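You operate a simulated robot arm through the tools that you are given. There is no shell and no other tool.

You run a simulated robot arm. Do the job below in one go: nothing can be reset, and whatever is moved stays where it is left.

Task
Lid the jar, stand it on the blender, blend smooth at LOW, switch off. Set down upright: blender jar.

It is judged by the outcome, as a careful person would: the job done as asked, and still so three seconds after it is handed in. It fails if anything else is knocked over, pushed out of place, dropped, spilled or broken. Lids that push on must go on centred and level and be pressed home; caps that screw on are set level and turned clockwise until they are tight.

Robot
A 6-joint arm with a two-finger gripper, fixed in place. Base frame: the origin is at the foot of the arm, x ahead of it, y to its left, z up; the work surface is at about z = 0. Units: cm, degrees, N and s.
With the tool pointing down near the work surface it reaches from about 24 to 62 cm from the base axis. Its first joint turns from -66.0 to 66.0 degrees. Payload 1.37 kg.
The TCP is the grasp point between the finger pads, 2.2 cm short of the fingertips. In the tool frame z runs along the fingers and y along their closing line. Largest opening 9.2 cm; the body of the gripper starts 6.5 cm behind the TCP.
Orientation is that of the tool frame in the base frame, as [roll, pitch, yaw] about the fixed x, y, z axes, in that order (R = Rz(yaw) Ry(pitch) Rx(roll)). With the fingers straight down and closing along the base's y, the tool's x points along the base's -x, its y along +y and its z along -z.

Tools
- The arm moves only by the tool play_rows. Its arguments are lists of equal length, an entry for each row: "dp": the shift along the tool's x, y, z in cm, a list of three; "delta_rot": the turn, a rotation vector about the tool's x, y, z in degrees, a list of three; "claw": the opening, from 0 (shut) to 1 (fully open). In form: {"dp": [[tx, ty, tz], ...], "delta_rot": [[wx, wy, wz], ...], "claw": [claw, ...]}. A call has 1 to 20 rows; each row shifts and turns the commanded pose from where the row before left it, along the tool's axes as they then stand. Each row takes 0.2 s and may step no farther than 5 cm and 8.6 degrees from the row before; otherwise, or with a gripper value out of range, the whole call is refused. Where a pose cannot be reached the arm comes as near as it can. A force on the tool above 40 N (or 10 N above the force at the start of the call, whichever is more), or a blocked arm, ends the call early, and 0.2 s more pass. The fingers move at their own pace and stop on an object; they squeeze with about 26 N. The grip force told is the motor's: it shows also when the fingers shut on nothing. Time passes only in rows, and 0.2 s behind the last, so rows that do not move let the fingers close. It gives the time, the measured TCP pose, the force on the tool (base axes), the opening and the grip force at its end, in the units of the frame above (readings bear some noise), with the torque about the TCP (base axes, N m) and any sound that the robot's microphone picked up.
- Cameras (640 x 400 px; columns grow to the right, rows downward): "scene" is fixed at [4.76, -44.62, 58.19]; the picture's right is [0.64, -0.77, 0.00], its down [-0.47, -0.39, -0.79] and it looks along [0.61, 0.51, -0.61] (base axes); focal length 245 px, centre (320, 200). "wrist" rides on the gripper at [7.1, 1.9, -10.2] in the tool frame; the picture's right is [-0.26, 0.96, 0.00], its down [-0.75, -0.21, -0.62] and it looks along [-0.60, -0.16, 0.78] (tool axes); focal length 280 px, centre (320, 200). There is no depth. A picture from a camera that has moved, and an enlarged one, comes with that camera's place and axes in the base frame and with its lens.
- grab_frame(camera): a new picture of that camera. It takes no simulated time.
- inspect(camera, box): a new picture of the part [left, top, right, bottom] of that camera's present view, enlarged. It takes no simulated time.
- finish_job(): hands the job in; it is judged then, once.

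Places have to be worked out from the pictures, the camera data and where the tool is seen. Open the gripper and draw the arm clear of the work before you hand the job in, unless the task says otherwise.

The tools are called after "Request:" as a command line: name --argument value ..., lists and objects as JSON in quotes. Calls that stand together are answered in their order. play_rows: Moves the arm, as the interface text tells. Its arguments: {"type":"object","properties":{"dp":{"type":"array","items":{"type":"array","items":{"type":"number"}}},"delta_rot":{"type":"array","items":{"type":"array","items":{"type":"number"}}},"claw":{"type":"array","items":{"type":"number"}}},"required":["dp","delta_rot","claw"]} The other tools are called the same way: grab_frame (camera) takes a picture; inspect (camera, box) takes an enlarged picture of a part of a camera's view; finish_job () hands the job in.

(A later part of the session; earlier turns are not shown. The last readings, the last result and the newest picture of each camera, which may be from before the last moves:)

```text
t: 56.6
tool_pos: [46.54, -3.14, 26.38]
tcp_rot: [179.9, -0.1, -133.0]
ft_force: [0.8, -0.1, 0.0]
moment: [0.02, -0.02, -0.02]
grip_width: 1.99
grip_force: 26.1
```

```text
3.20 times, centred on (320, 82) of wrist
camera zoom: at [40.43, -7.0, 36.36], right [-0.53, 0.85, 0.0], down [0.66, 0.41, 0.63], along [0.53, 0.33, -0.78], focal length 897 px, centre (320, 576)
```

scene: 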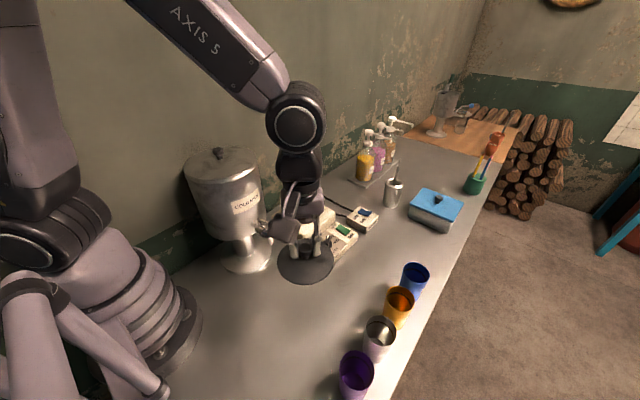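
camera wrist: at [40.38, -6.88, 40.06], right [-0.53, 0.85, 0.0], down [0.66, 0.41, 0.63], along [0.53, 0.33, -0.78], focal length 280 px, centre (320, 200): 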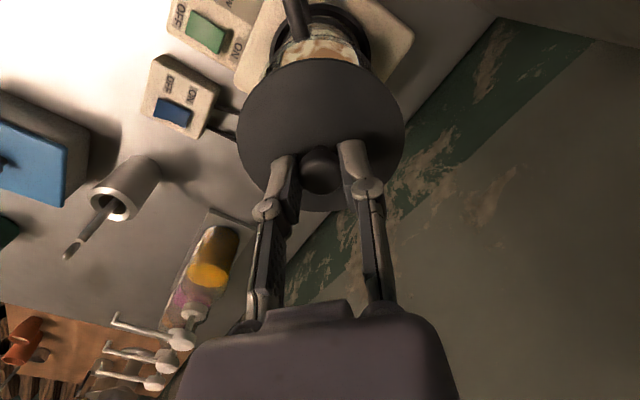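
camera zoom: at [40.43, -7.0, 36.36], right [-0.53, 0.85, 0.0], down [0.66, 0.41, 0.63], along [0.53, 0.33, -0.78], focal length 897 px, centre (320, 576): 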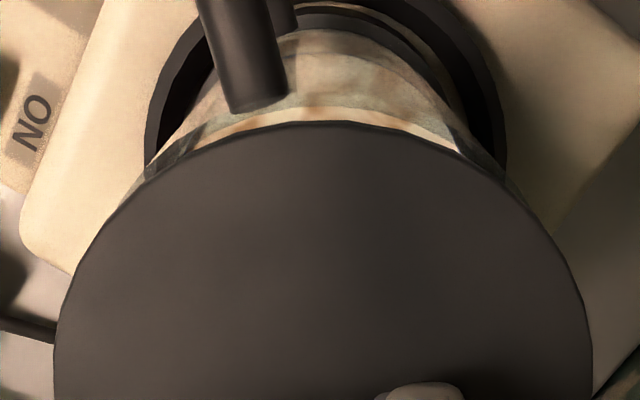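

Request:
play_rows --dp '[[0, 0, 0.2], [0, 0, 0.2], [0, 0, 0.2], [0, 0, 0]]' --delta_rot '[[0, 0, 0], [0, 0, 0], [0, 0, 0], [0, 0, 0]]' --claw '[0.1, 0.1, 0.1, 0.1]'

Request:
inspect --camera "scene" --box '[280, 150, 344, 200]'

```text
t: 57.6
tool_pos: [46.61, -3.1, 25.61]
tcp_rot: [-179.9, 0.0, -133.0]
ft_force: [-0.6, 0.6, -0.9]
moment: [-0.02, 0.02, 0.03]
grip_width: 2.04
grip_force: 25.1
```

```text
8.00 times, centred on (312, 175) of scene
camera zoom: at [4.76, -44.62, 58.19], right [0.64, -0.77, 0.0], down [-0.47, -0.39, -0.79], along [0.61, 0.51, -0.61], focal length 1956 px, centre (384, 400)
```

zoom: 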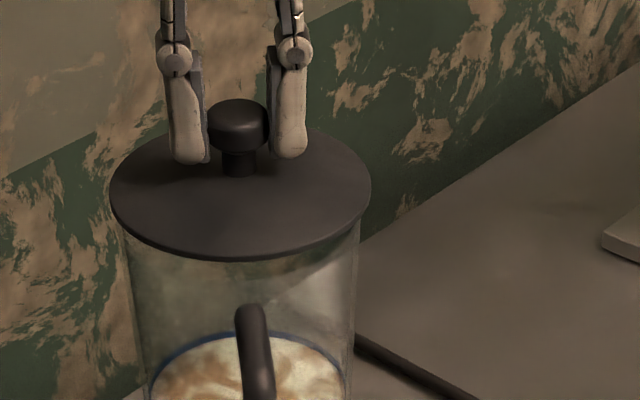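

Request:
play_rows --dp '[[0, 0, 0.2], [0, 0, 0.15], [0, 0, 0.15], [0, 0, 0]]' --delta_rot '[[0, 0, 0], [0, 0, 0], [0, 0, 0], [0, 0, 0]]' --claw '[0.1, 0.1, 0.1, 0.1]'

Request:
inspect --camera "scene" --box '[280, 150, 344, 200]'

```text
t: 58.6
tool_pos: [46.65, -3.26, 25.15]
tcp_rot: [-179.9, 0.1, -133.0]
ft_force: [-0.5, -0.4, 6.5]
moment: [0.03, -0.2, -0.03]
grip_width: 1.99
grip_force: 26.5
```

```text
8.00 times, centred on (312, 175) of scene
camera zoom: at [4.75, -44.62, 58.2], right [0.64, -0.77, 0.0], down [-0.47, -0.39, -0.79], along [0.61, 0.51, -0.61], focal length 1956 px, centre (384, 400)
```

zoom: 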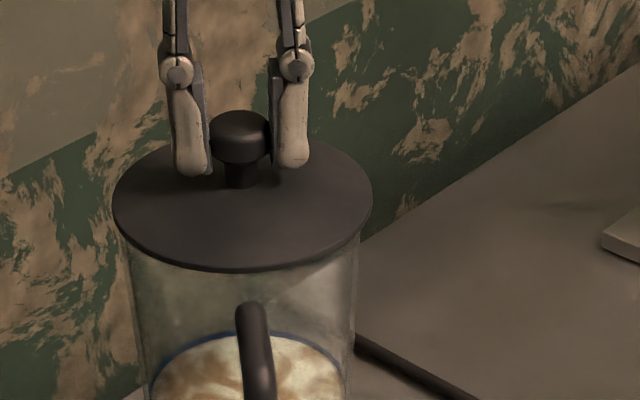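

There is light contact (about 7 N). I zoom to see whether the lid is level and how far it has gone in.

Request:
inspect --camera "scene" --box '[290, 164, 330, 192]'

Request:
grab_frame --camera "wrist"

Request:
inspect --camera "wrist" --box '[225, 30, 425, 155]'

```text
14.29 times, centred on (310, 178) of scene
camera zoom: at [4.75, -44.62, 58.2], right [0.64, -0.77, 0.0], down [-0.47, -0.39, -0.79], along [0.61, 0.51, -0.61], focal length 3494 px, centre (463, 514)
```

zoom: 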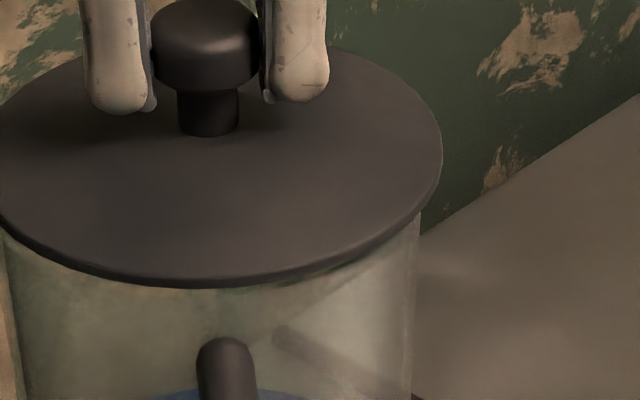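

```text
taken
camera wrist: at [40.48, -7.02, 35.32], right [-0.53, 0.85, 0.0], down [0.66, 0.41, 0.63], along [0.53, 0.33, -0.78], focal length 280 px, centre (320, 200)
```

wrist: 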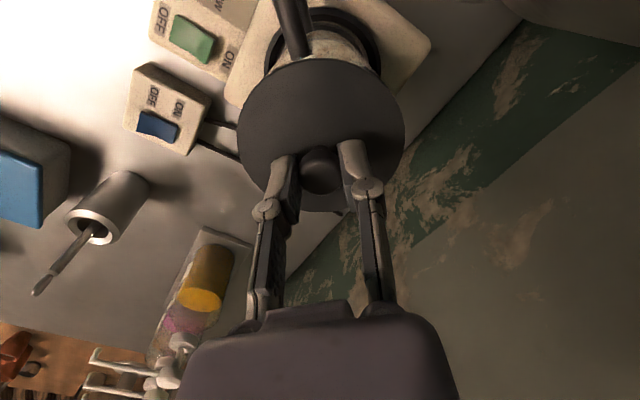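

```text
3.20 times, centred on (325, 92) of wrist
camera zoom: at [40.48, -7.02, 35.32], right [-0.53, 0.85, 0.0], down [0.66, 0.41, 0.63], along [0.53, 0.33, -0.78], focal length 897 px, centre (304, 544)
```

zoom: 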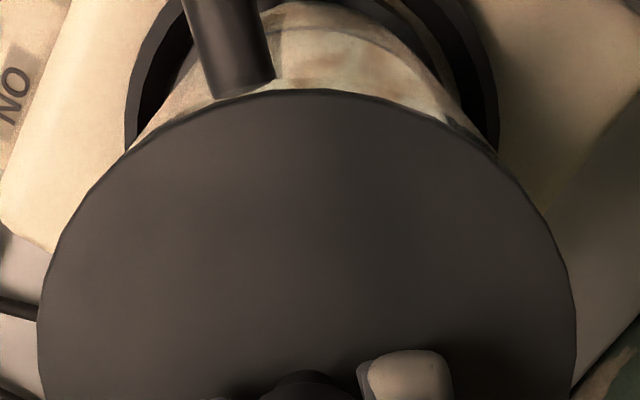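

Request:
inspect --camera "scene" --box '[286, 166, 334, 196]'

Request:
inspect --camera "wrist" --box '[230, 50, 290, 100]'

Request:
inspect --camera "wrist" --box '[350, 50, 410, 100]'

```text
13.33 times, centred on (310, 181) of scene
camera zoom: at [4.75, -44.62, 58.2], right [0.64, -0.77, 0.0], down [-0.47, -0.39, -0.79], along [0.61, 0.51, -0.61], focal length 3261 px, centre (453, 453)
```

zoom: 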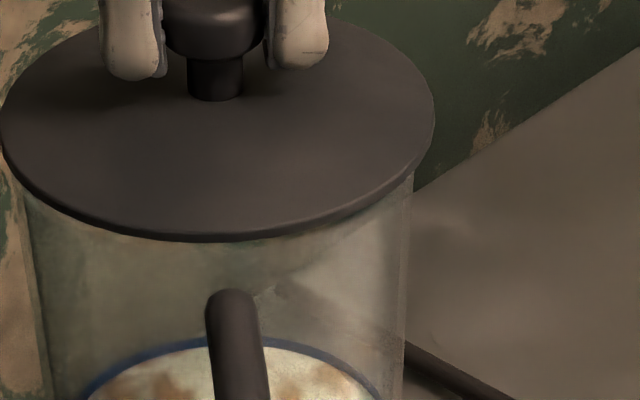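

```text
8.00 times, centred on (260, 75) of wrist
camera zoom: at [40.48, -7.02, 35.32], right [-0.53, 0.85, 0.0], down [0.66, 0.41, 0.63], along [0.53, 0.33, -0.78], focal length 2243 px, centre (800, 1200)
```

zoom: 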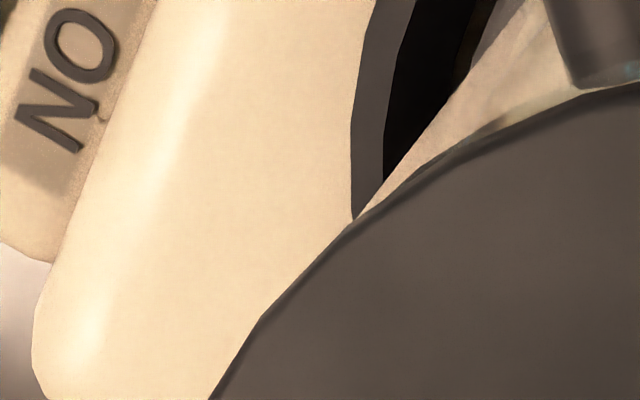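

```text
8.00 times, centred on (380, 75) of wrist
camera zoom: at [40.48, -7.02, 35.32], right [-0.53, 0.85, 0.0], down [0.66, 0.41, 0.63], along [0.53, 0.33, -0.78], focal length 2243 px, centre (-160, 1200)
```

zoom: 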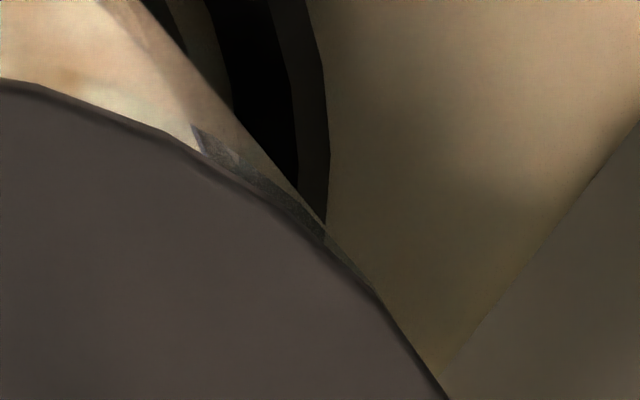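

Sideways alignment is good and the lid is level. I press down a little more and watch how force and moment develop.

Request:
play_rows --dp '[[0, 0, 0.1], [0, 0, 0.1], [0, 0, 0]]' --delta_rot '[[0, 0, 0], [0, 0, 0], [0, 0, 0]]' --claw '[0.1, 0.1, 0.1]'

Request:
inspect --camera "scene" --box '[286, 166, 334, 196]'

```text
t: 59.4
tool_pos: [46.65, -3.2, 25.01]
tcp_rot: [-179.9, 0.2, -132.9]
ft_force: [-3.9, -2.2, 27.1]
moment: [0.19, -0.28, -0.06]
grip_width: 1.99
grip_force: 26.2
```

```text
13.33 times, centred on (310, 181) of scene
camera zoom: at [4.74, -44.62, 58.2], right [0.64, -0.77, 0.0], down [-0.47, -0.39, -0.79], along [0.61, 0.51, -0.61], focal length 3261 px, centre (453, 453)
```

zoom: 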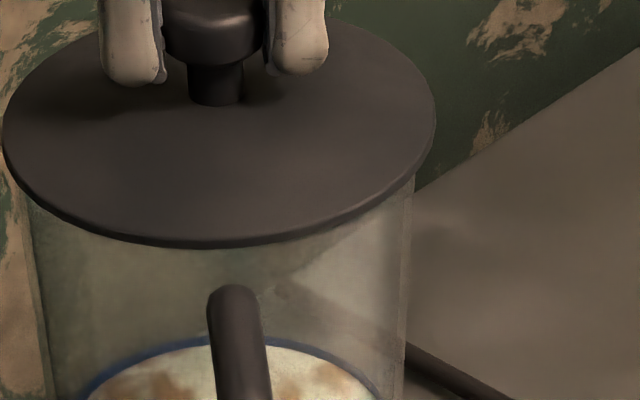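

Force rose to 27 N with a small sideways push toward -x,-y. I ease off, shift the lid 1 mm that way, and press again.

Request:
play_rows --dp '[[0, 0, -0.15], [0.1, 0, 0], [0, 0, 0.1], [0, 0, 0.1], [0, 0, 0]]' --delta_rot '[[0, 0, 0], [0, 0, 0], [0, 0, 0], [0, 0, 0], [0, 0, 0]]' --claw '[0.1, 0.1, 0.1, 0.1, 0.1]'

Request:
inspect --camera "scene" --box '[286, 166, 334, 196]'

```text
t: 60.6
tool_pos: [46.62, -3.16, 25.04]
tcp_rot: [-179.8, 0.0, -133.0]
ft_force: [-7.4, -3.9, 34.0]
moment: [-0.14, 0.27, -0.02]
grip_width: 2.01
grip_force: 25.8
```

```text
13.33 times, centred on (310, 181) of scene
camera zoom: at [4.74, -44.62, 58.2], right [0.64, -0.77, 0.0], down [-0.47, -0.39, -0.79], along [0.61, 0.51, -0.61], focal length 3261 px, centre (453, 453)
```

zoom: 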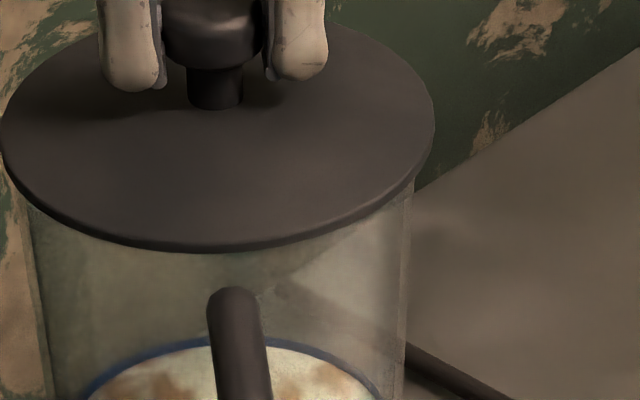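

The moment changed sign, so the centre lies between. I move back 0.5 mm and press firmly, near the force limit.

Request:
play_rows --dp '[[-0.04, 0, -0.1], [0, 0, 0.1], [0, 0, 0.05], [0, 0, 0.05], [0, 0, 0]]' --delta_rot '[[0, 0, 0], [0, 0, 0], [0, 0, 0], [0, 0, 0], [0, 0, 0]]' --claw '[0.1, 0.1, 0.1, 0.1, 0.1]'

Request:
inspect --camera "scene" --box '[286, 166, 334, 196]'

Request:
inspect --camera "wrist" --box '[225, 30, 425, 155]'

```text
t: 61.8
tool_pos: [46.54, -3.17, 24.86]
tcp_rot: [-179.8, 0.3, -133.0]
ft_force: [-7.0, -4.2, 35.5]
moment: [-0.01, 0.1, -0.04]
grip_width: 1.99
grip_force: 26.2
```

```text
13.33 times, centred on (310, 181) of scene
camera zoom: at [4.74, -44.62, 58.2], right [0.64, -0.77, 0.0], down [-0.47, -0.39, -0.79], along [0.61, 0.51, -0.61], focal length 3261 px, centre (453, 453)
```

zoom: 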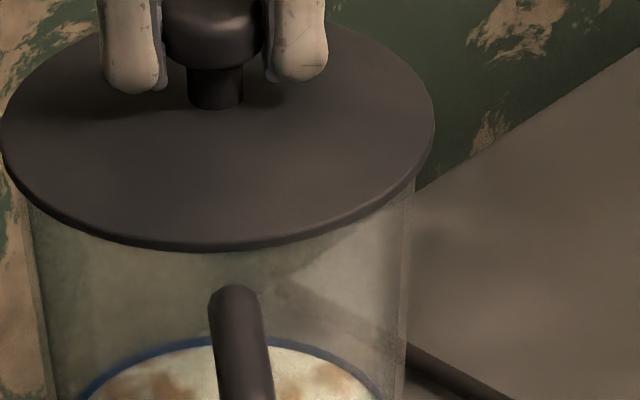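

```text
3.20 times, centred on (325, 92) of wrist
camera zoom: at [40.42, -7.02, 35.03], right [-0.53, 0.85, 0.0], down [0.66, 0.41, 0.63], along [0.53, 0.33, -0.78], focal length 897 px, centre (304, 544)
```

zoom: 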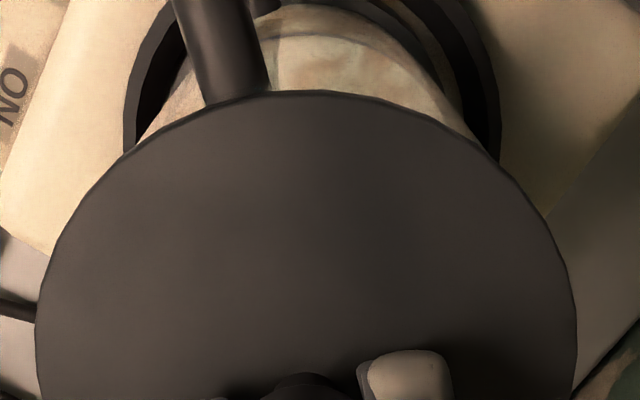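

Force is now central (35 N) and the lid has stopped moving down, so it appears home. I release the knob and rise to inspect.

Request:
play_rows --dp '[[0, 0, -0.15], [0, 0, 0], [0, 0, 0], [0, 0, -1], [0, 0, -2.5], [0, 0, -3], [0, 0, 0]]' --delta_rot '[[0, 0, 0], [0, 0, 0], [0, 0, 0], [0, 0, 0], [0, 0, 0], [0, 0, 0], [0, 0, 0]]' --claw '[0.1, 0.4, 0.45, 0.45, 0.45, 0.45, 0.45]'

Request:
inspect --camera "scene" --box '[286, 166, 334, 196]'

Request:
inspect --camera "scene" --box '[250, 120, 378, 230]'

Request:
grab_frame --camera "wrist"

```text
t: 63.4
tool_pos: [46.41, -3.01, 31.7]
tcp_rot: [-179.9, 0.0, -133.0]
ft_force: [0.2, -0.5, -0.3]
moment: [0.02, 0.04, -0.05]
grip_width: 4.17
grip_force: 0.1
```

```text
13.33 times, centred on (310, 181) of scene
camera zoom: at [4.76, -44.62, 58.19], right [0.64, -0.77, 0.0], down [-0.47, -0.39, -0.79], along [0.61, 0.51, -0.61], focal length 3261 px, centre (453, 453)
```

zoom: 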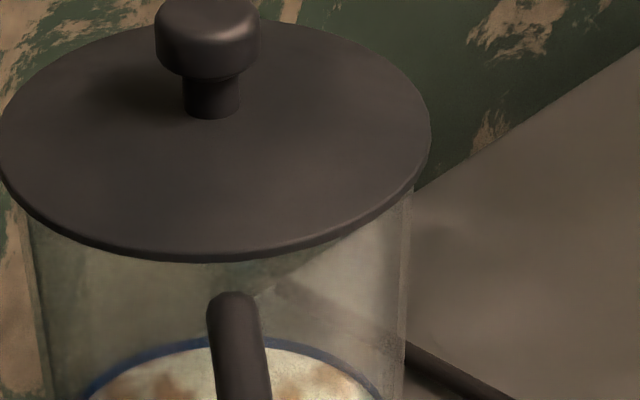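

```text
3.64 times, centred on (314, 175) of scene
camera zoom: at [4.76, -44.62, 58.19], right [0.64, -0.77, 0.0], down [-0.47, -0.39, -0.79], along [0.61, 0.51, -0.61], focal length 889 px, centre (342, 291)
```

zoom: 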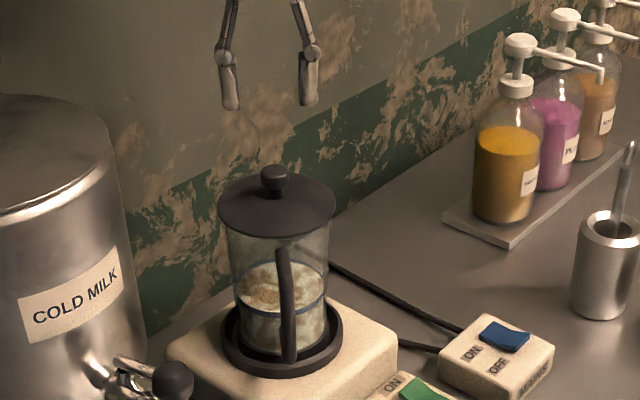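

```text
taken
camera wrist: at [40.29, -6.98, 41.7], right [-0.53, 0.85, 0.0], down [0.66, 0.41, 0.62], along [0.53, 0.33, -0.78], focal length 280 px, centre (320, 200)
```

wrist: 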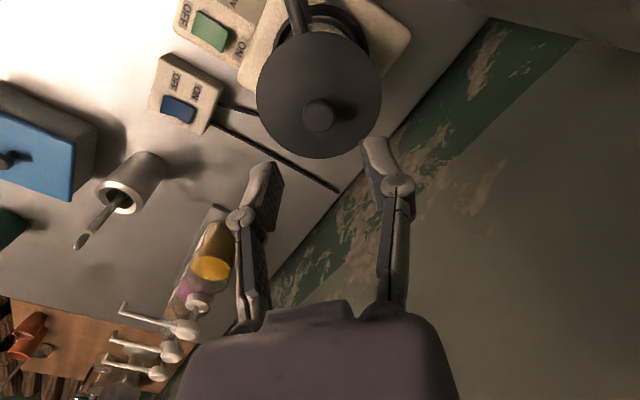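

After release the lid's front edge sits about 2 mm lower than while gripped. I zoom in to judge whether it is level and centred.

Request:
inspect --camera "wrist" --box '[240, 20, 400, 170]'

Request:
inspect --camera "scene" --box '[280, 160, 340, 200]'

Request:
inspect --camera "scene" --box '[282, 172, 306, 190]'

Request:
inspect --camera "scene" --box '[302, 172, 326, 190]'

```text
2.67 times, centred on (320, 95) of wrist
camera zoom: at [40.29, -6.98, 41.7], right [-0.53, 0.85, 0.0], down [0.66, 0.41, 0.62], along [0.53, 0.33, -0.78], focal length 748 px, centre (320, 480)
```

zoom: 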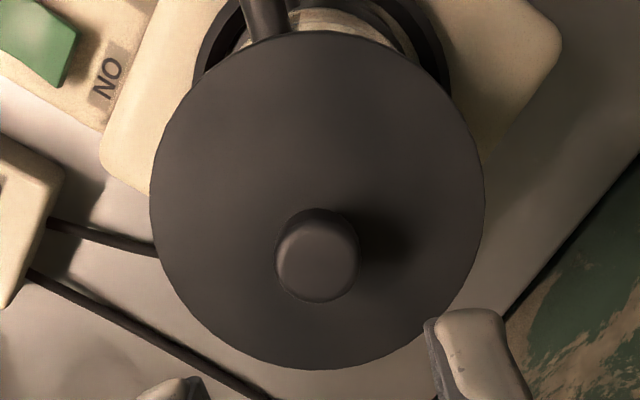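

```text
10.00 times, centred on (310, 180) of scene
camera zoom: at [4.76, -44.62, 58.19], right [0.64, -0.77, 0.0], down [-0.47, -0.39, -0.79], along [0.61, 0.51, -0.61], focal length 2446 px, centre (420, 400)
```

zoom: 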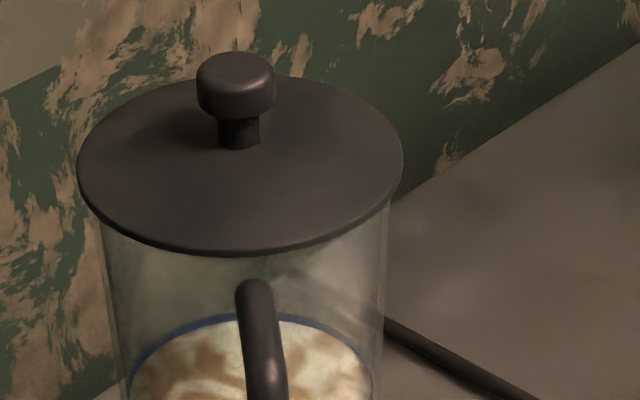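

```text
16.00 times, centred on (294, 181) of scene
camera zoom: at [4.76, -44.62, 58.19], right [0.64, -0.77, 0.0], down [-0.47, -0.39, -0.79], along [0.61, 0.51, -0.61], focal length 3913 px, centre (736, 504)
```

zoom: 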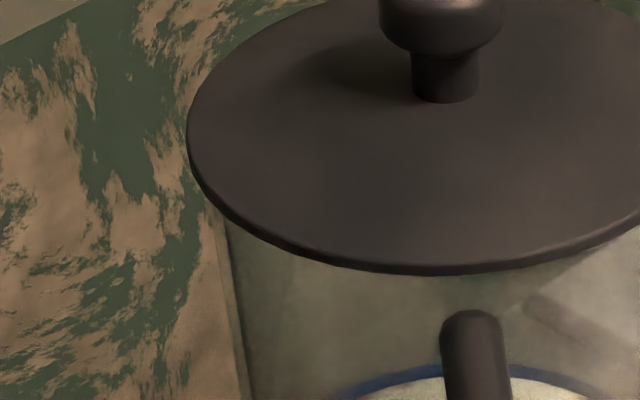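

```text
16.00 times, centred on (314, 181) of scene
camera zoom: at [4.76, -44.62, 58.19], right [0.64, -0.77, 0.0], down [-0.47, -0.39, -0.79], along [0.61, 0.51, -0.61], focal length 3913 px, centre (416, 504)
```

zoom: 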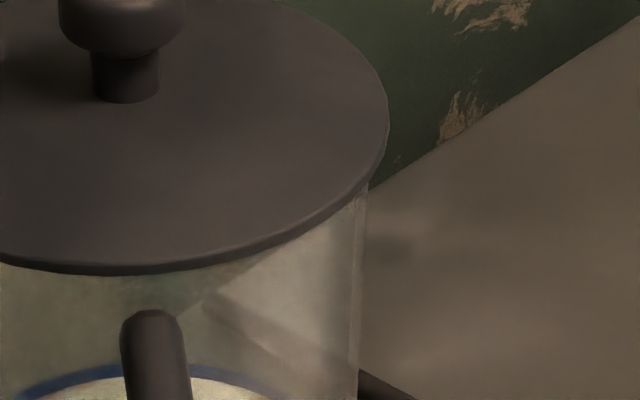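

The lid looks level and centred after release. To be sure it is home, I press on top of its knob with closed fingers, aligned over its centre.

Request:
play_rows --dp '[[0.2, -0.1, 0], [0, 0, 0], [0, 0, 1.5], [0, 0, 1.5], [0, 0, 1.0], [0, 0, 0.4], [0, 0, 0]]' --delta_rot '[[0, 0, 0], [0, 0, 0], [0, 0, 0], [0, 0, 0], [0, 0, 0], [0, 0, 0], [0, 0, 0]]' --claw '[0, 0, 0, 0, 0, 0, 0]'

Request:
inspect --camera "scene" --box '[280, 150, 340, 190]'

Request:
grab_frame --camera "wrist"

```text
t: 65.0
tool_pos: [46.42, -3.47, 26.9]
tcp_rot: [-179.9, 0.1, -133.0]
ft_force: [0.4, 0.2, 0.5]
moment: [-0.02, 0.02, 0.01]
grip_width: 0.0
grip_force: 26.1
```

```text
10.00 times, centred on (310, 170) of scene
camera zoom: at [4.76, -44.62, 58.19], right [0.64, -0.77, 0.0], down [-0.47, -0.39, -0.79], along [0.61, 0.51, -0.61], focal length 2446 px, centre (420, 500)
```

zoom: 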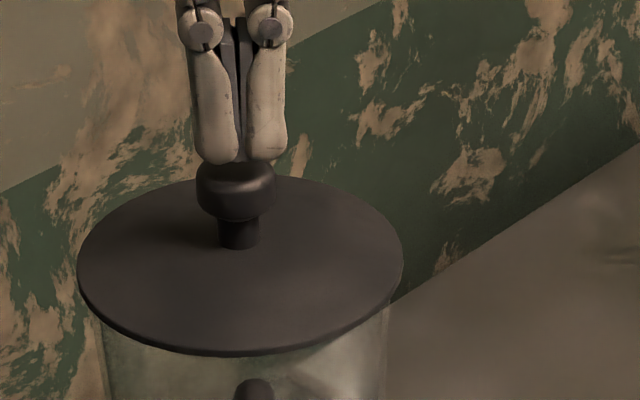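

```text
taken
camera wrist: at [40.28, -7.32, 37.16], right [-0.53, 0.85, 0.0], down [0.66, 0.41, 0.63], along [0.53, 0.33, -0.78], focal length 280 px, centre (320, 200)
```

wrist: 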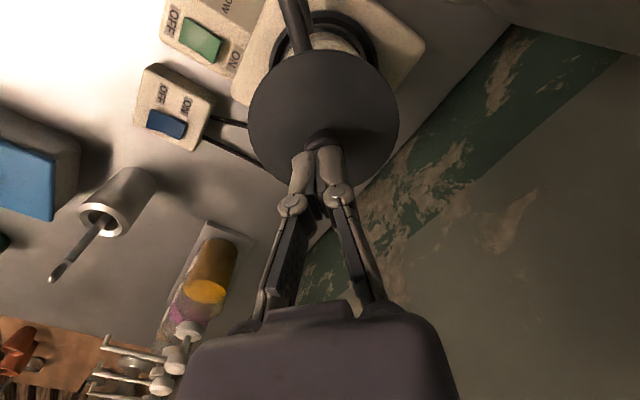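

The fingertips are right over the knob. I press down in small steps.

Request:
play_rows --dp '[[0, 0, 0.15], [0, 0, 0.15], [0, 0, 0.1], [0, 0, 0]]' --delta_rot '[[0, 0, 0], [0, 0, 0], [0, 0, 0], [0, 0, 0]]' --claw '[0, 0, 0, 0]'

Request:
inspect --camera "scene" --box '[280, 150, 340, 190]'

```text
t: 66.0
tool_pos: [46.42, -3.49, 26.65]
tcp_rot: [-180.0, 0.0, -133.0]
ft_force: [0.4, -0.2, 0.4]
moment: [0.01, -0.01, -0.03]
grip_width: 0.0
grip_force: 26.0
```

```text
10.00 times, centred on (310, 170) of scene
camera zoom: at [4.76, -44.62, 58.19], right [0.64, -0.77, 0.0], down [-0.47, -0.39, -0.79], along [0.61, 0.51, -0.61], focal length 2446 px, centre (420, 500)
```

zoom: 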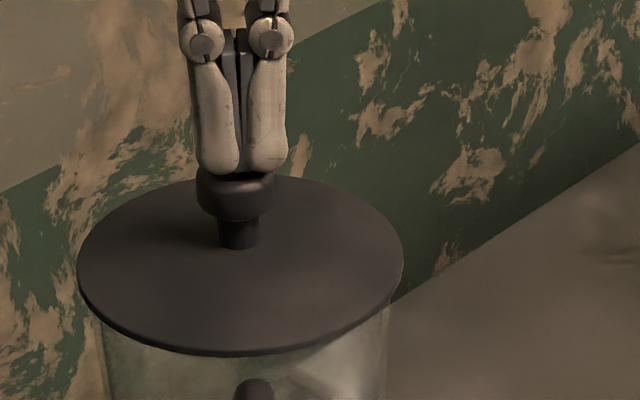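

Request:
play_rows --dp '[[0, 0, 0.15], [0, 0, 0.1], [0, 0, 0.1], [0, 0, 0]]' --delta_rot '[[0, 0, 0], [0, 0, 0], [0, 0, 0], [0, 0, 0]]' --claw '[0, 0, 0, 0]'

Request:
inspect --camera "scene" --box '[280, 150, 340, 190]'

```text
t: 67.0
tool_pos: [46.58, -3.43, 26.32]
tcp_rot: [-180.0, 0.0, -132.9]
ft_force: [-1.6, 0.1, 6.3]
moment: [-0.02, 0.03, -0.02]
grip_width: 0.61
grip_force: 25.9
```

```text
10.00 times, centred on (310, 170) of scene
camera zoom: at [4.75, -44.62, 58.2], right [0.64, -0.77, 0.0], down [-0.47, -0.39, -0.79], along [0.61, 0.51, -0.61], focal length 2446 px, centre (420, 500)
```

zoom: 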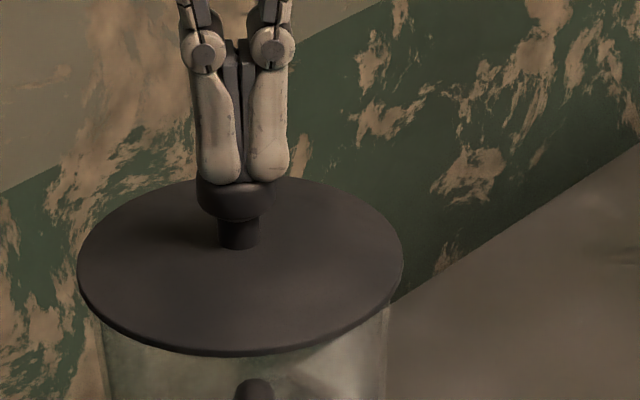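

Contact at about 6 N. I press on towards 30 N.

Request:
play_rows --dp '[[0, 0, 0.1], [0, 0, 0.1], [0, 0, 0.1], [0, 0, 0]]' --delta_rot '[[0, 0, 0], [0, 0, 0], [0, 0, 0], [0, 0, 0]]' --claw '[0, 0, 0, 0]'

Request:
inspect --camera "scene" --box '[280, 150, 340, 190]'

```text
t: 67.9
tool_pos: [46.52, -3.42, 26.46]
tcp_rot: [-179.7, 0.3, -133.0]
ft_force: [-2.5, 0.7, 6.3]
moment: [0.01, 0.02, 0.01]
grip_width: 0.59
grip_force: 25.7
stopped in row 4: the force on the tool passed its limit at 42 N (the readings are from after the stop); the commanded pose is now the measured one
```

```text
10.00 times, centred on (310, 170) of scene
camera zoom: at [4.75, -44.62, 58.2], right [0.64, -0.77, 0.0], down [-0.47, -0.39, -0.79], along [0.61, 0.51, -0.61], focal length 2446 px, centre (420, 500)
```

zoom: 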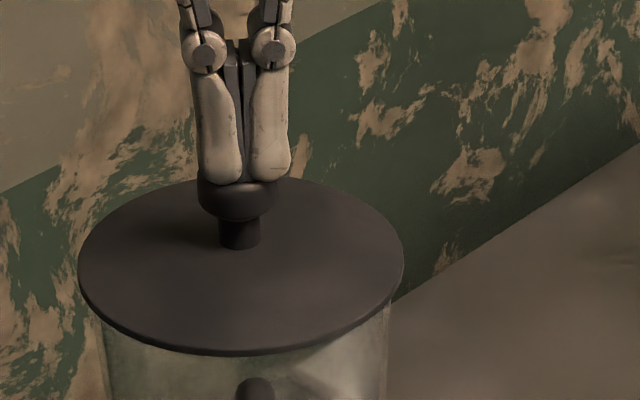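

The force limit (42 N) was reached without the lid moving, so it is fully home. I rise, turn the tool, and go to above the green rocker's ON end at about (51,-14.2).

Request:
play_rows --dp '[[0, 0, -1], [0, 0, -3], [0, 0, -3.5], [1.21, -2.66, 0], [1.21, -2.66, 0], [1.21, -2.66, 0], [1.21, -2.66, 0], [0, 0, 0], [0, 0, 0], [0, 0, 0], [0, 0, 0], [0, 0, 0], [0, 0, 3.5], [0, 0, 3.5], [0, 0, 3.5], [0, 0, 3.5], [0, 0, 3.5], [0, 0, 2.5], [0, 0, 0]]' --delta_rot '[[0, 0, 0], [0, 0, 0], [0, 0, 0], [0, 0, 0], [0, 0, 0], [0, 0, 0], [0, 0, 0], [0, 0, -8.6], [0, 0, -8.6], [0, 0, -8.6], [0, 0, -8.6], [0, 0, -8.6], [0, 0, 0], [0, 0, 0], [0, 0, 0], [0, 0, 0], [0, 0, 0], [0, 0, 0], [0, 0, 0]]' --claw '[0, 0, 0, 0, 0, 0, 0, 0, 0, 0, 0, 0, 0, 0, 0, 0, 0, 0, 0]'

Request:
grab_frame --camera "wrist"

Request:
grab_frame --camera "scene"

Request:
inspect --camera "scene" --box '[270, 150, 398, 260]'

```text
t: 71.9
tool_pos: [51.02, -14.26, 13.6]
tcp_rot: [-179.6, 0.0, -90.0]
ft_force: [0.3, 0.5, -0.2]
moment: [0.0, 0.02, 0.02]
grip_width: 0.0
grip_force: 26.3
```

```text
taken
camera wrist: at [49.11, -21.3, 23.77], right [-0.96, 0.26, -0.01], down [0.2, 0.75, 0.63], along [0.17, 0.6, -0.78], focal length 280 px, centre (320, 200)
```

wrist: 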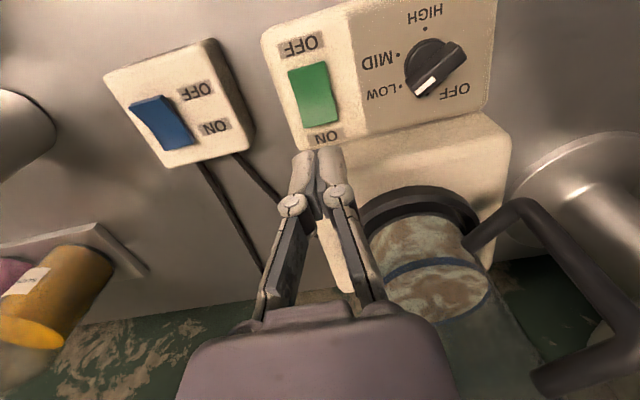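

```text
taken
```

scene: 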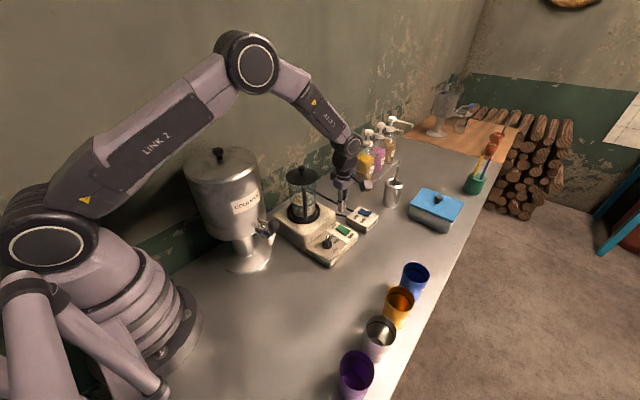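

```text
3.64 times, centred on (334, 205) of scene
camera zoom: at [4.76, -44.62, 58.19], right [0.64, -0.77, 0.0], down [-0.47, -0.39, -0.79], along [0.61, 0.51, -0.61], focal length 889 px, centre (269, 182)
```

zoom: 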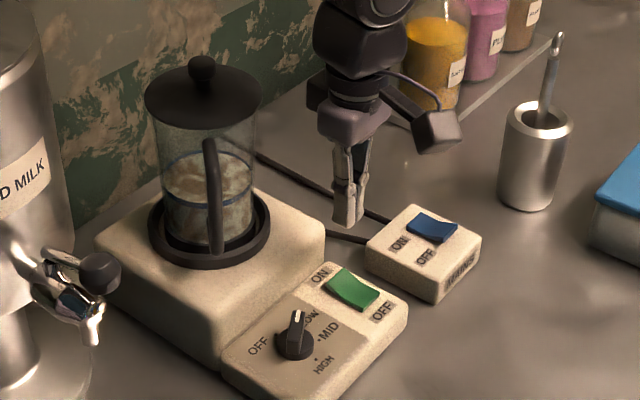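

The rocker spans y from -17.2 to -13.6 at x of about 51.1, and my tip is over its ON end. I descend to just above it.

Request:
play_rows --dp '[[-0.1, 0, 2.5], [0, 0, 2], [0, 0, 0.7], [0, 0, 0]]' --delta_rot '[[0, 0, 0], [0, 0, 0], [0, 0, 0], [0, 0, 0]]' --claw '[0, 0, 0, 0]'

Request:
inspect --camera "scene" --box '[318, 200, 382, 240]'

Request:
grab_frame --camera "wrist"

```text
t: 72.9
tool_pos: [51.01, -14.12, 8.45]
tcp_rot: [-179.6, 0.0, -90.1]
ft_force: [0.3, 1.3, 0.0]
moment: [-0.01, -0.01, 0.0]
grip_width: 0.01
grip_force: 25.7
```

```text
10.00 times, centred on (350, 220) of scene
camera zoom: at [4.76, -44.62, 58.19], right [0.64, -0.77, 0.0], down [-0.47, -0.39, -0.79], along [0.61, 0.51, -0.61], focal length 2446 px, centre (20, 0)
```

zoom: 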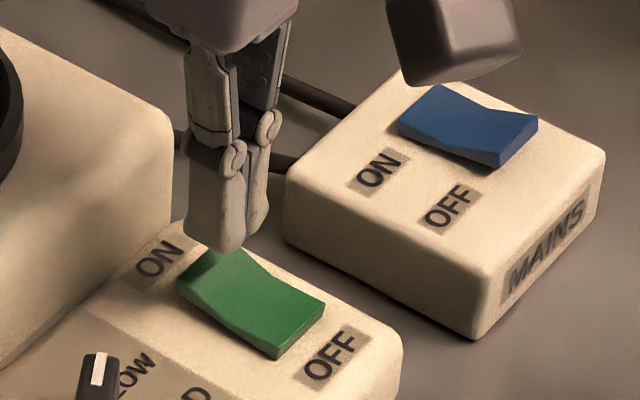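

```text
taken
camera wrist: at [49.2, -21.17, 18.61], right [-0.96, 0.26, -0.01], down [0.2, 0.75, 0.63], along [0.17, 0.6, -0.78], focal length 280 px, centre (320, 200)
```

wrist: 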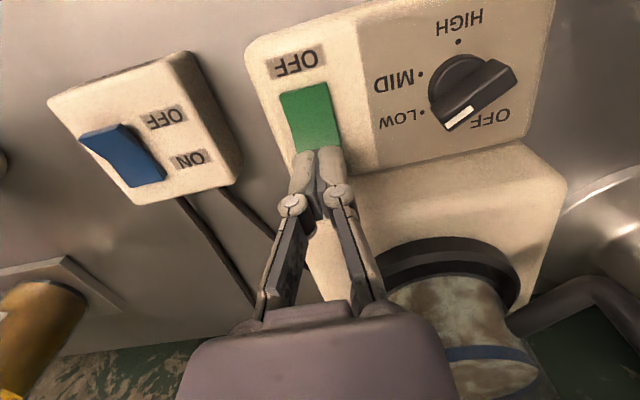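

I press the ON end in small steps, listening for the motor.

Request:
play_rows --dp '[[0, 0, 0.3], [0, 0, 0.3], [0, 0, 0.2], [0, 0, 0.2], [0, 0, 0]]' --delta_rot '[[0, 0, 0], [0, 0, 0], [0, 0, 0], [0, 0, 0], [0, 0, 0]]' --claw '[0, 0, 0, 0, 0]'

Request:
inspect --camera "scene" --box '[318, 200, 382, 240]'

```text
t: 74.1
tool_pos: [51.09, -14.16, 7.5]
tcp_rot: [-179.7, 0.0, -90.0]
ft_force: [0.1, -0.1, -0.7]
moment: [-0.01, -0.01, 0.02]
grip_width: 0.02
grip_force: 26.6
```

```text
10.00 times, centred on (350, 220) of scene
camera zoom: at [4.76, -44.62, 58.19], right [0.64, -0.77, 0.0], down [-0.47, -0.39, -0.79], along [0.61, 0.51, -0.61], focal length 2446 px, centre (20, 0)
```

zoom: 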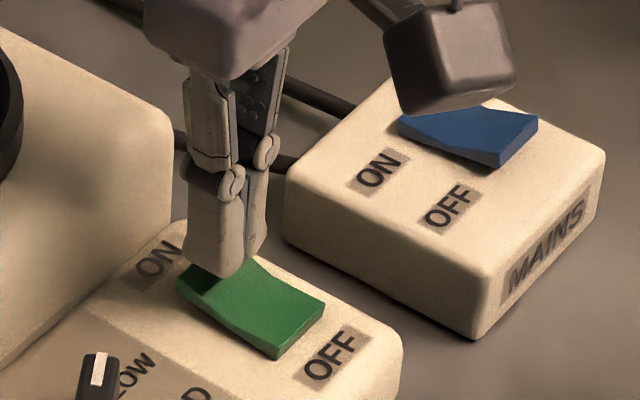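

Request:
play_rows --dp '[[0, 0, 0.15], [0, 0, 0.15], [0, 0, 0.15], [0, 0, 0]]' --delta_rot '[[0, 0, 0], [0, 0, 0], [0, 0, 0], [0, 0, 0]]' --claw '[0, 0, 0, 0]'

Request:
inspect --camera "scene" --box '[318, 200, 382, 240]'

```text
t: 75.1
tool_pos: [51.22, -14.08, 7.01]
tcp_rot: [-179.6, 0.0, -89.9]
ft_force: [0.2, -0.3, -0.4]
moment: [-0.01, 0.0, 0.0]
grip_width: 0.01
grip_force: 25.4
```

```text
10.00 times, centred on (350, 220) of scene
camera zoom: at [4.76, -44.62, 58.19], right [0.64, -0.77, 0.0], down [-0.47, -0.39, -0.79], along [0.61, 0.51, -0.61], focal length 2446 px, centre (20, 0)
```

zoom: 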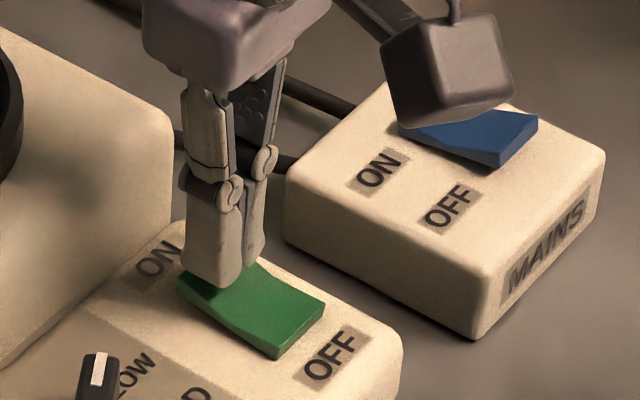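

Request:
play_rows --dp '[[0, 0, 0.15], [0, 0, 0.15], [0, 0, 0.1], [0, 0, 0]]' --delta_rot '[[0, 0, 0], [0, 0, 0], [0, 0, 0], [0, 0, 0]]' --claw '[0, 0, 0, 0]'

Request:
inspect --camera "scene" --box '[318, 200, 382, 240]'

```text
t: 76.1
tool_pos: [51.12, -14.06, 6.74]
tcp_rot: [-179.7, 0.0, -90.1]
ft_force: [-0.1, 1.1, 2.3]
moment: [0.04, 0.03, -0.02]
grip_width: 0.02
grip_force: 25.8
```

```text
10.00 times, centred on (350, 220) of scene
camera zoom: at [4.76, -44.62, 58.2], right [0.64, -0.77, 0.0], down [-0.47, -0.39, -0.79], along [0.61, 0.51, -0.61], focal length 2446 px, centre (20, 0)
```

zoom: 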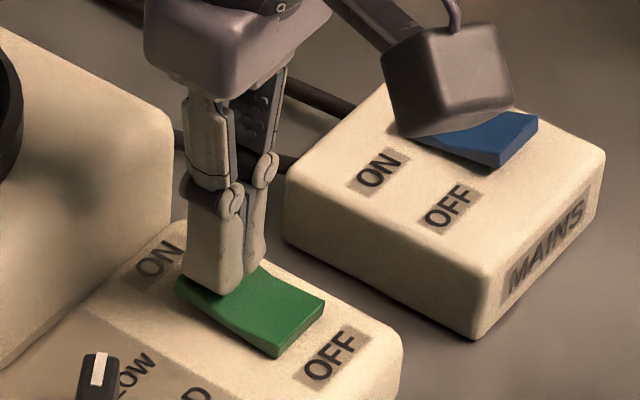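

Contact has begun (about 2 N). I press further.

Request:
play_rows --dp '[[0, 0, 0.12], [0, 0, 0.12], [0, 0, 0.12], [0, 0, 0]]' --delta_rot '[[0, 0, 0], [0, 0, 0], [0, 0, 0], [0, 0, 0]]' --claw '[0, 0, 0, 0]'

Request:
inspect --camera "scene" --box '[318, 200, 382, 240]'

```text
t: 77.1
tool_pos: [51.11, -14.13, 6.49]
tcp_rot: [-179.7, 0.0, -89.9]
ft_force: [-10.9, 7.0, 26.9]
moment: [-0.02, 0.25, -0.08]
grip_width: 0.6
grip_force: 28.1
```

```text
10.00 times, centred on (350, 220) of scene
camera zoom: at [4.74, -44.61, 58.2], right [0.64, -0.77, 0.0], down [-0.47, -0.39, -0.79], along [0.61, 0.51, -0.61], focal length 2446 px, centre (20, 0)
```

zoom: 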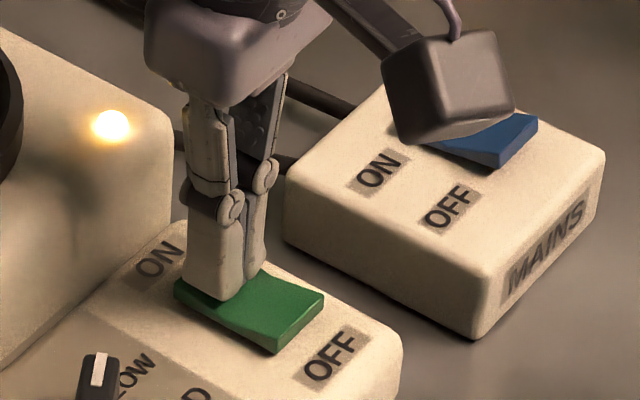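

A pilot lamp lit on the base: power is on. I lift off the rocker and watch and listen to the blending.

Request:
play_rows --dp '[[0, 0, -0.5], [0, 0, -1], [0, 0, 0], [0, 0, 0]]' --delta_rot '[[0, 0, 0], [0, 0, 0], [0, 0, 0], [0, 0, 0]]' --claw '[0, 0, 0, 0]'

Request:
inspect --camera "scene" --box '[270, 160, 382, 250]'

Request:
inspect --camera "scene" --box '[280, 180, 340, 220]'

```text
t: 78.1
tool_pos: [51.11, -14.05, 7.87]
tcp_rot: [-179.7, 0.0, -90.0]
ft_force: [-0.6, -0.6, 0.8]
moment: [-0.02, -0.01, -0.02]
grip_width: 0.0
grip_force: 27.6
```

```text
4.44 times, centred on (326, 205) of scene
camera zoom: at [4.76, -44.62, 58.19], right [0.64, -0.77, 0.0], down [-0.47, -0.39, -0.79], along [0.61, 0.51, -0.61], focal length 1087 px, centre (293, 178)
```

zoom: 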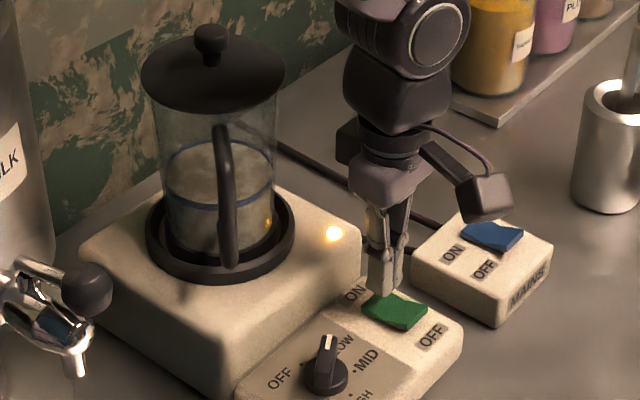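

```text
10.00 times, centred on (310, 200) of scene
camera zoom: at [4.76, -44.62, 58.19], right [0.64, -0.77, 0.0], down [-0.47, -0.39, -0.79], along [0.61, 0.51, -0.61], focal length 2446 px, centre (420, 200)
```

zoom: 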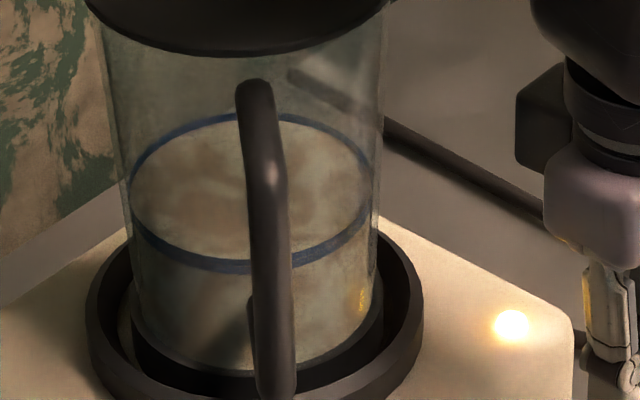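

The contents are blurring, so the motor runs. I move the tip above the OFF end and wait while the contents smooth out.

Request:
play_rows --dp '[[0, 0, -0.8], [1.3, 0, 0], [1.35, 0, 0], [0, 0, 0], [0, 0, 0], [0, 0, 0], [0, 0, 0], [0, 0, 0], [0, 0, 0], [0, 0, 0]]' --delta_rot '[[0, 0, 0], [0, 0, 0], [0, 0, 0], [0, 0, 0], [0, 0, 0], [0, 0, 0], [0, 0, 0], [0, 0, 0], [0, 0, 0], [0, 0, 0]]' --claw '[0, 0, 0, 0, 0, 0, 0, 0, 0, 0]'

Request:
inspect --camera "scene" --box '[280, 180, 340, 220]'

Request:
inspect --camera "scene" --box '[318, 200, 382, 240]'

Request:
grab_frame --camera "wrist"

```text
t: 80.3
tool_pos: [51.05, -16.83, 8.74]
tcp_rot: [-179.7, 0.0, -90.0]
ft_force: [0.4, 0.0, 0.1]
moment: [0.0, -0.01, -0.01]
grip_width: 0.0
grip_force: 27.4
```

```text
10.00 times, centred on (310, 200) of scene
camera zoom: at [4.76, -44.62, 58.19], right [0.64, -0.77, 0.0], down [-0.47, -0.39, -0.79], along [0.61, 0.51, -0.61], focal length 2446 px, centre (420, 200)
```

zoom: 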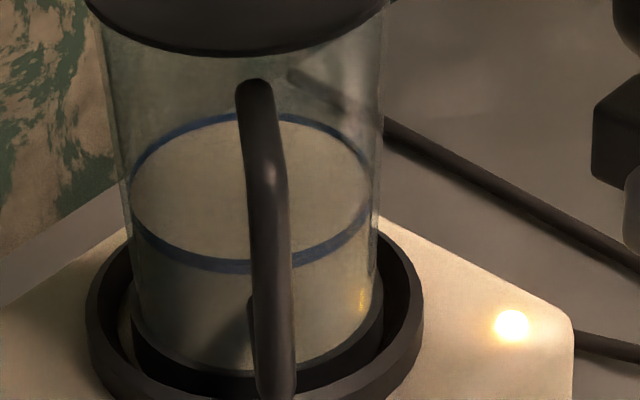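

```text
10.00 times, centred on (350, 220) of scene
camera zoom: at [4.76, -44.62, 58.19], right [0.64, -0.77, 0.0], down [-0.47, -0.39, -0.79], along [0.61, 0.51, -0.61], focal length 2446 px, centre (20, 0)
```

zoom: 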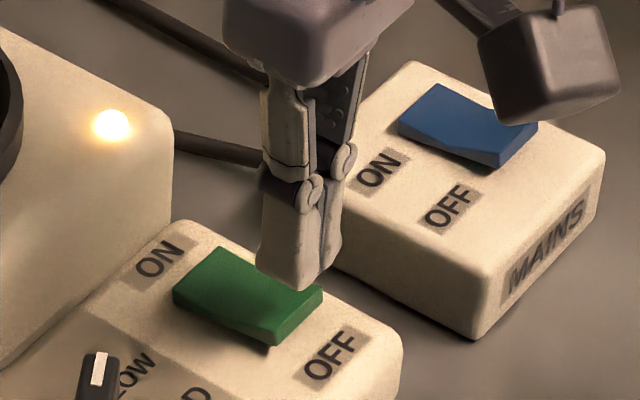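

```text
taken
camera wrist: at [49.17, -23.87, 18.82], right [-0.96, 0.26, -0.01], down [0.2, 0.75, 0.63], along [0.17, 0.6, -0.78], focal length 280 px, centre (320, 200)
```

wrist: 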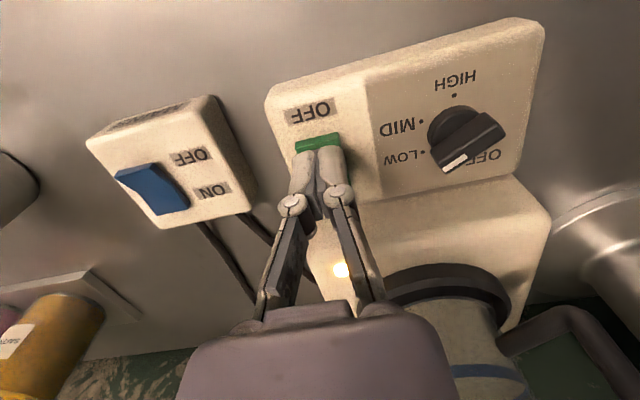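

The contents already look nearly uniform. I inspect more closely and give it a few more seconds.

Request:
inspect --camera "scene" --box '[290, 188, 322, 210]'

Request:
play_rows --dp '[[0, 0, 0], [0, 0, 0], [0, 0, 0], [0, 0, 0], [0, 0, 0], [0, 0, 0], [0, 0, 0], [0, 0, 0], [0, 0, 0], [0, 0, 0]]' --delta_rot '[[0, 0, 0], [0, 0, 0], [0, 0, 0], [0, 0, 0], [0, 0, 0], [0, 0, 0], [0, 0, 0], [0, 0, 0], [0, 0, 0], [0, 0, 0]]' --claw '[0, 0, 0, 0, 0, 0, 0, 0, 0, 0]'

Request:
inspect --camera "scene" --box '[290, 188, 322, 210]'

```text
16.00 times, centred on (306, 199) of scene
camera zoom: at [4.76, -44.62, 58.19], right [0.64, -0.77, 0.0], down [-0.47, -0.39, -0.79], along [0.61, 0.51, -0.61], focal length 3913 px, centre (544, 216)
```

zoom: 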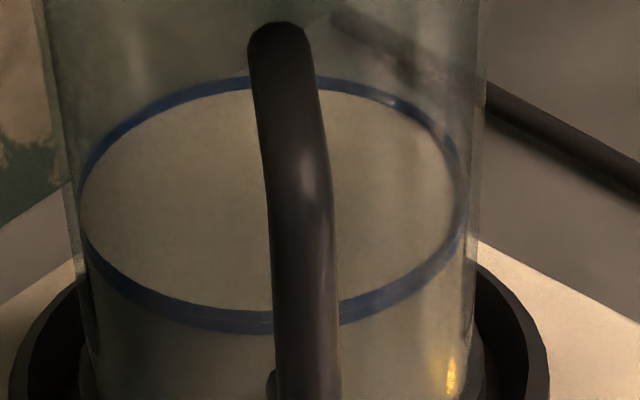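

```text
t: 82.5
tool_pos: [51.16, -16.72, 8.74]
tcp_rot: [-179.7, 0.0, -90.0]
ft_force: [0.3, -0.1, 0.0]
moment: [0.0, -0.01, -0.01]
grip_width: 0.02
grip_force: 27.4
```

```text
16.00 times, centred on (306, 199) of scene
camera zoom: at [4.76, -44.62, 58.19], right [0.64, -0.77, 0.0], down [-0.47, -0.39, -0.79], along [0.61, 0.51, -0.61], focal length 3913 px, centre (544, 216)
```

zoom: 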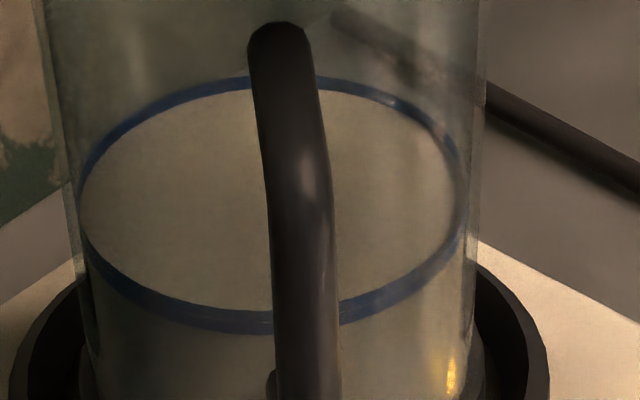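

Contents are uniformly smooth and no longer changing. I press the OFF end down.

Request:
play_rows --dp '[[0, 0, 0.8], [0, 0, 0.6], [0, 0, 0.3], [0, 0, 0.15], [0, 0, 0.15], [0, 0, 0]]' --delta_rot '[[0, 0, 0], [0, 0, 0], [0, 0, 0], [0, 0, 0], [0, 0, 0], [0, 0, 0]]' --claw '[0, 0, 0, 0, 0, 0]'

Request:
inspect --camera "scene" --box '[318, 200, 382, 240]'

```text
t: 83.9
tool_pos: [51.14, -16.85, 6.76]
tcp_rot: [-179.7, -0.1, -90.0]
ft_force: [0.6, 0.5, 0.6]
moment: [-0.03, 0.01, 0.03]
grip_width: 0.03
grip_force: 28.4
```

```text
10.00 times, centred on (350, 220) of scene
camera zoom: at [4.76, -44.62, 58.2], right [0.64, -0.77, 0.0], down [-0.47, -0.39, -0.79], along [0.61, 0.51, -0.61], focal length 2446 px, centre (20, 0)
```

zoom: 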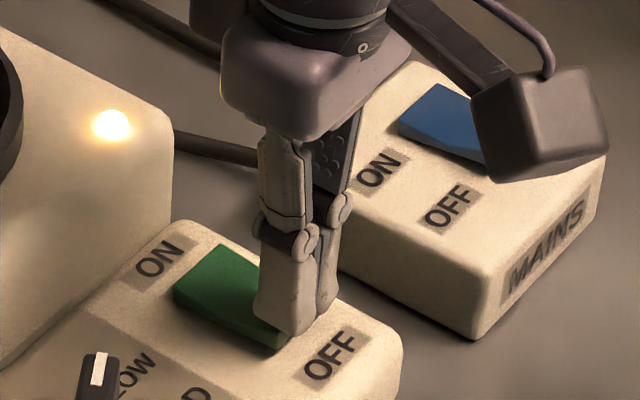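

Request:
play_rows --dp '[[0, 0, 0.12], [0, 0, 0.12], [0, 0, 0.1], [0, 0, 0]]' --delta_rot '[[0, 0, 0], [0, 0, 0], [0, 0, 0], [0, 0, 0]]' --claw '[0, 0, 0, 0]'

Request:
inspect --camera "scene" --box '[318, 200, 382, 240]'

```text
t: 84.9
tool_pos: [51.1, -16.7, 6.4]
tcp_rot: [-179.7, 0.0, -90.0]
ft_force: [-1.8, 1.0, 2.3]
moment: [0.01, 0.09, 0.01]
grip_width: 0.01
grip_force: 28.0
```

```text
10.00 times, centred on (350, 220) of scene
camera zoom: at [4.76, -44.62, 58.2], right [0.64, -0.77, 0.0], down [-0.47, -0.39, -0.79], along [0.61, 0.51, -0.61], focal length 2446 px, centre (20, 0)
```

zoom: 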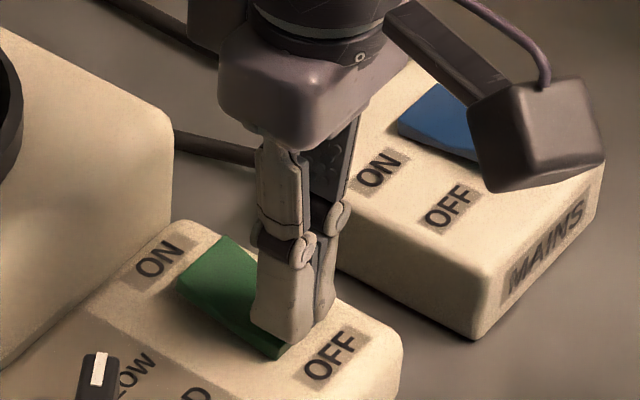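

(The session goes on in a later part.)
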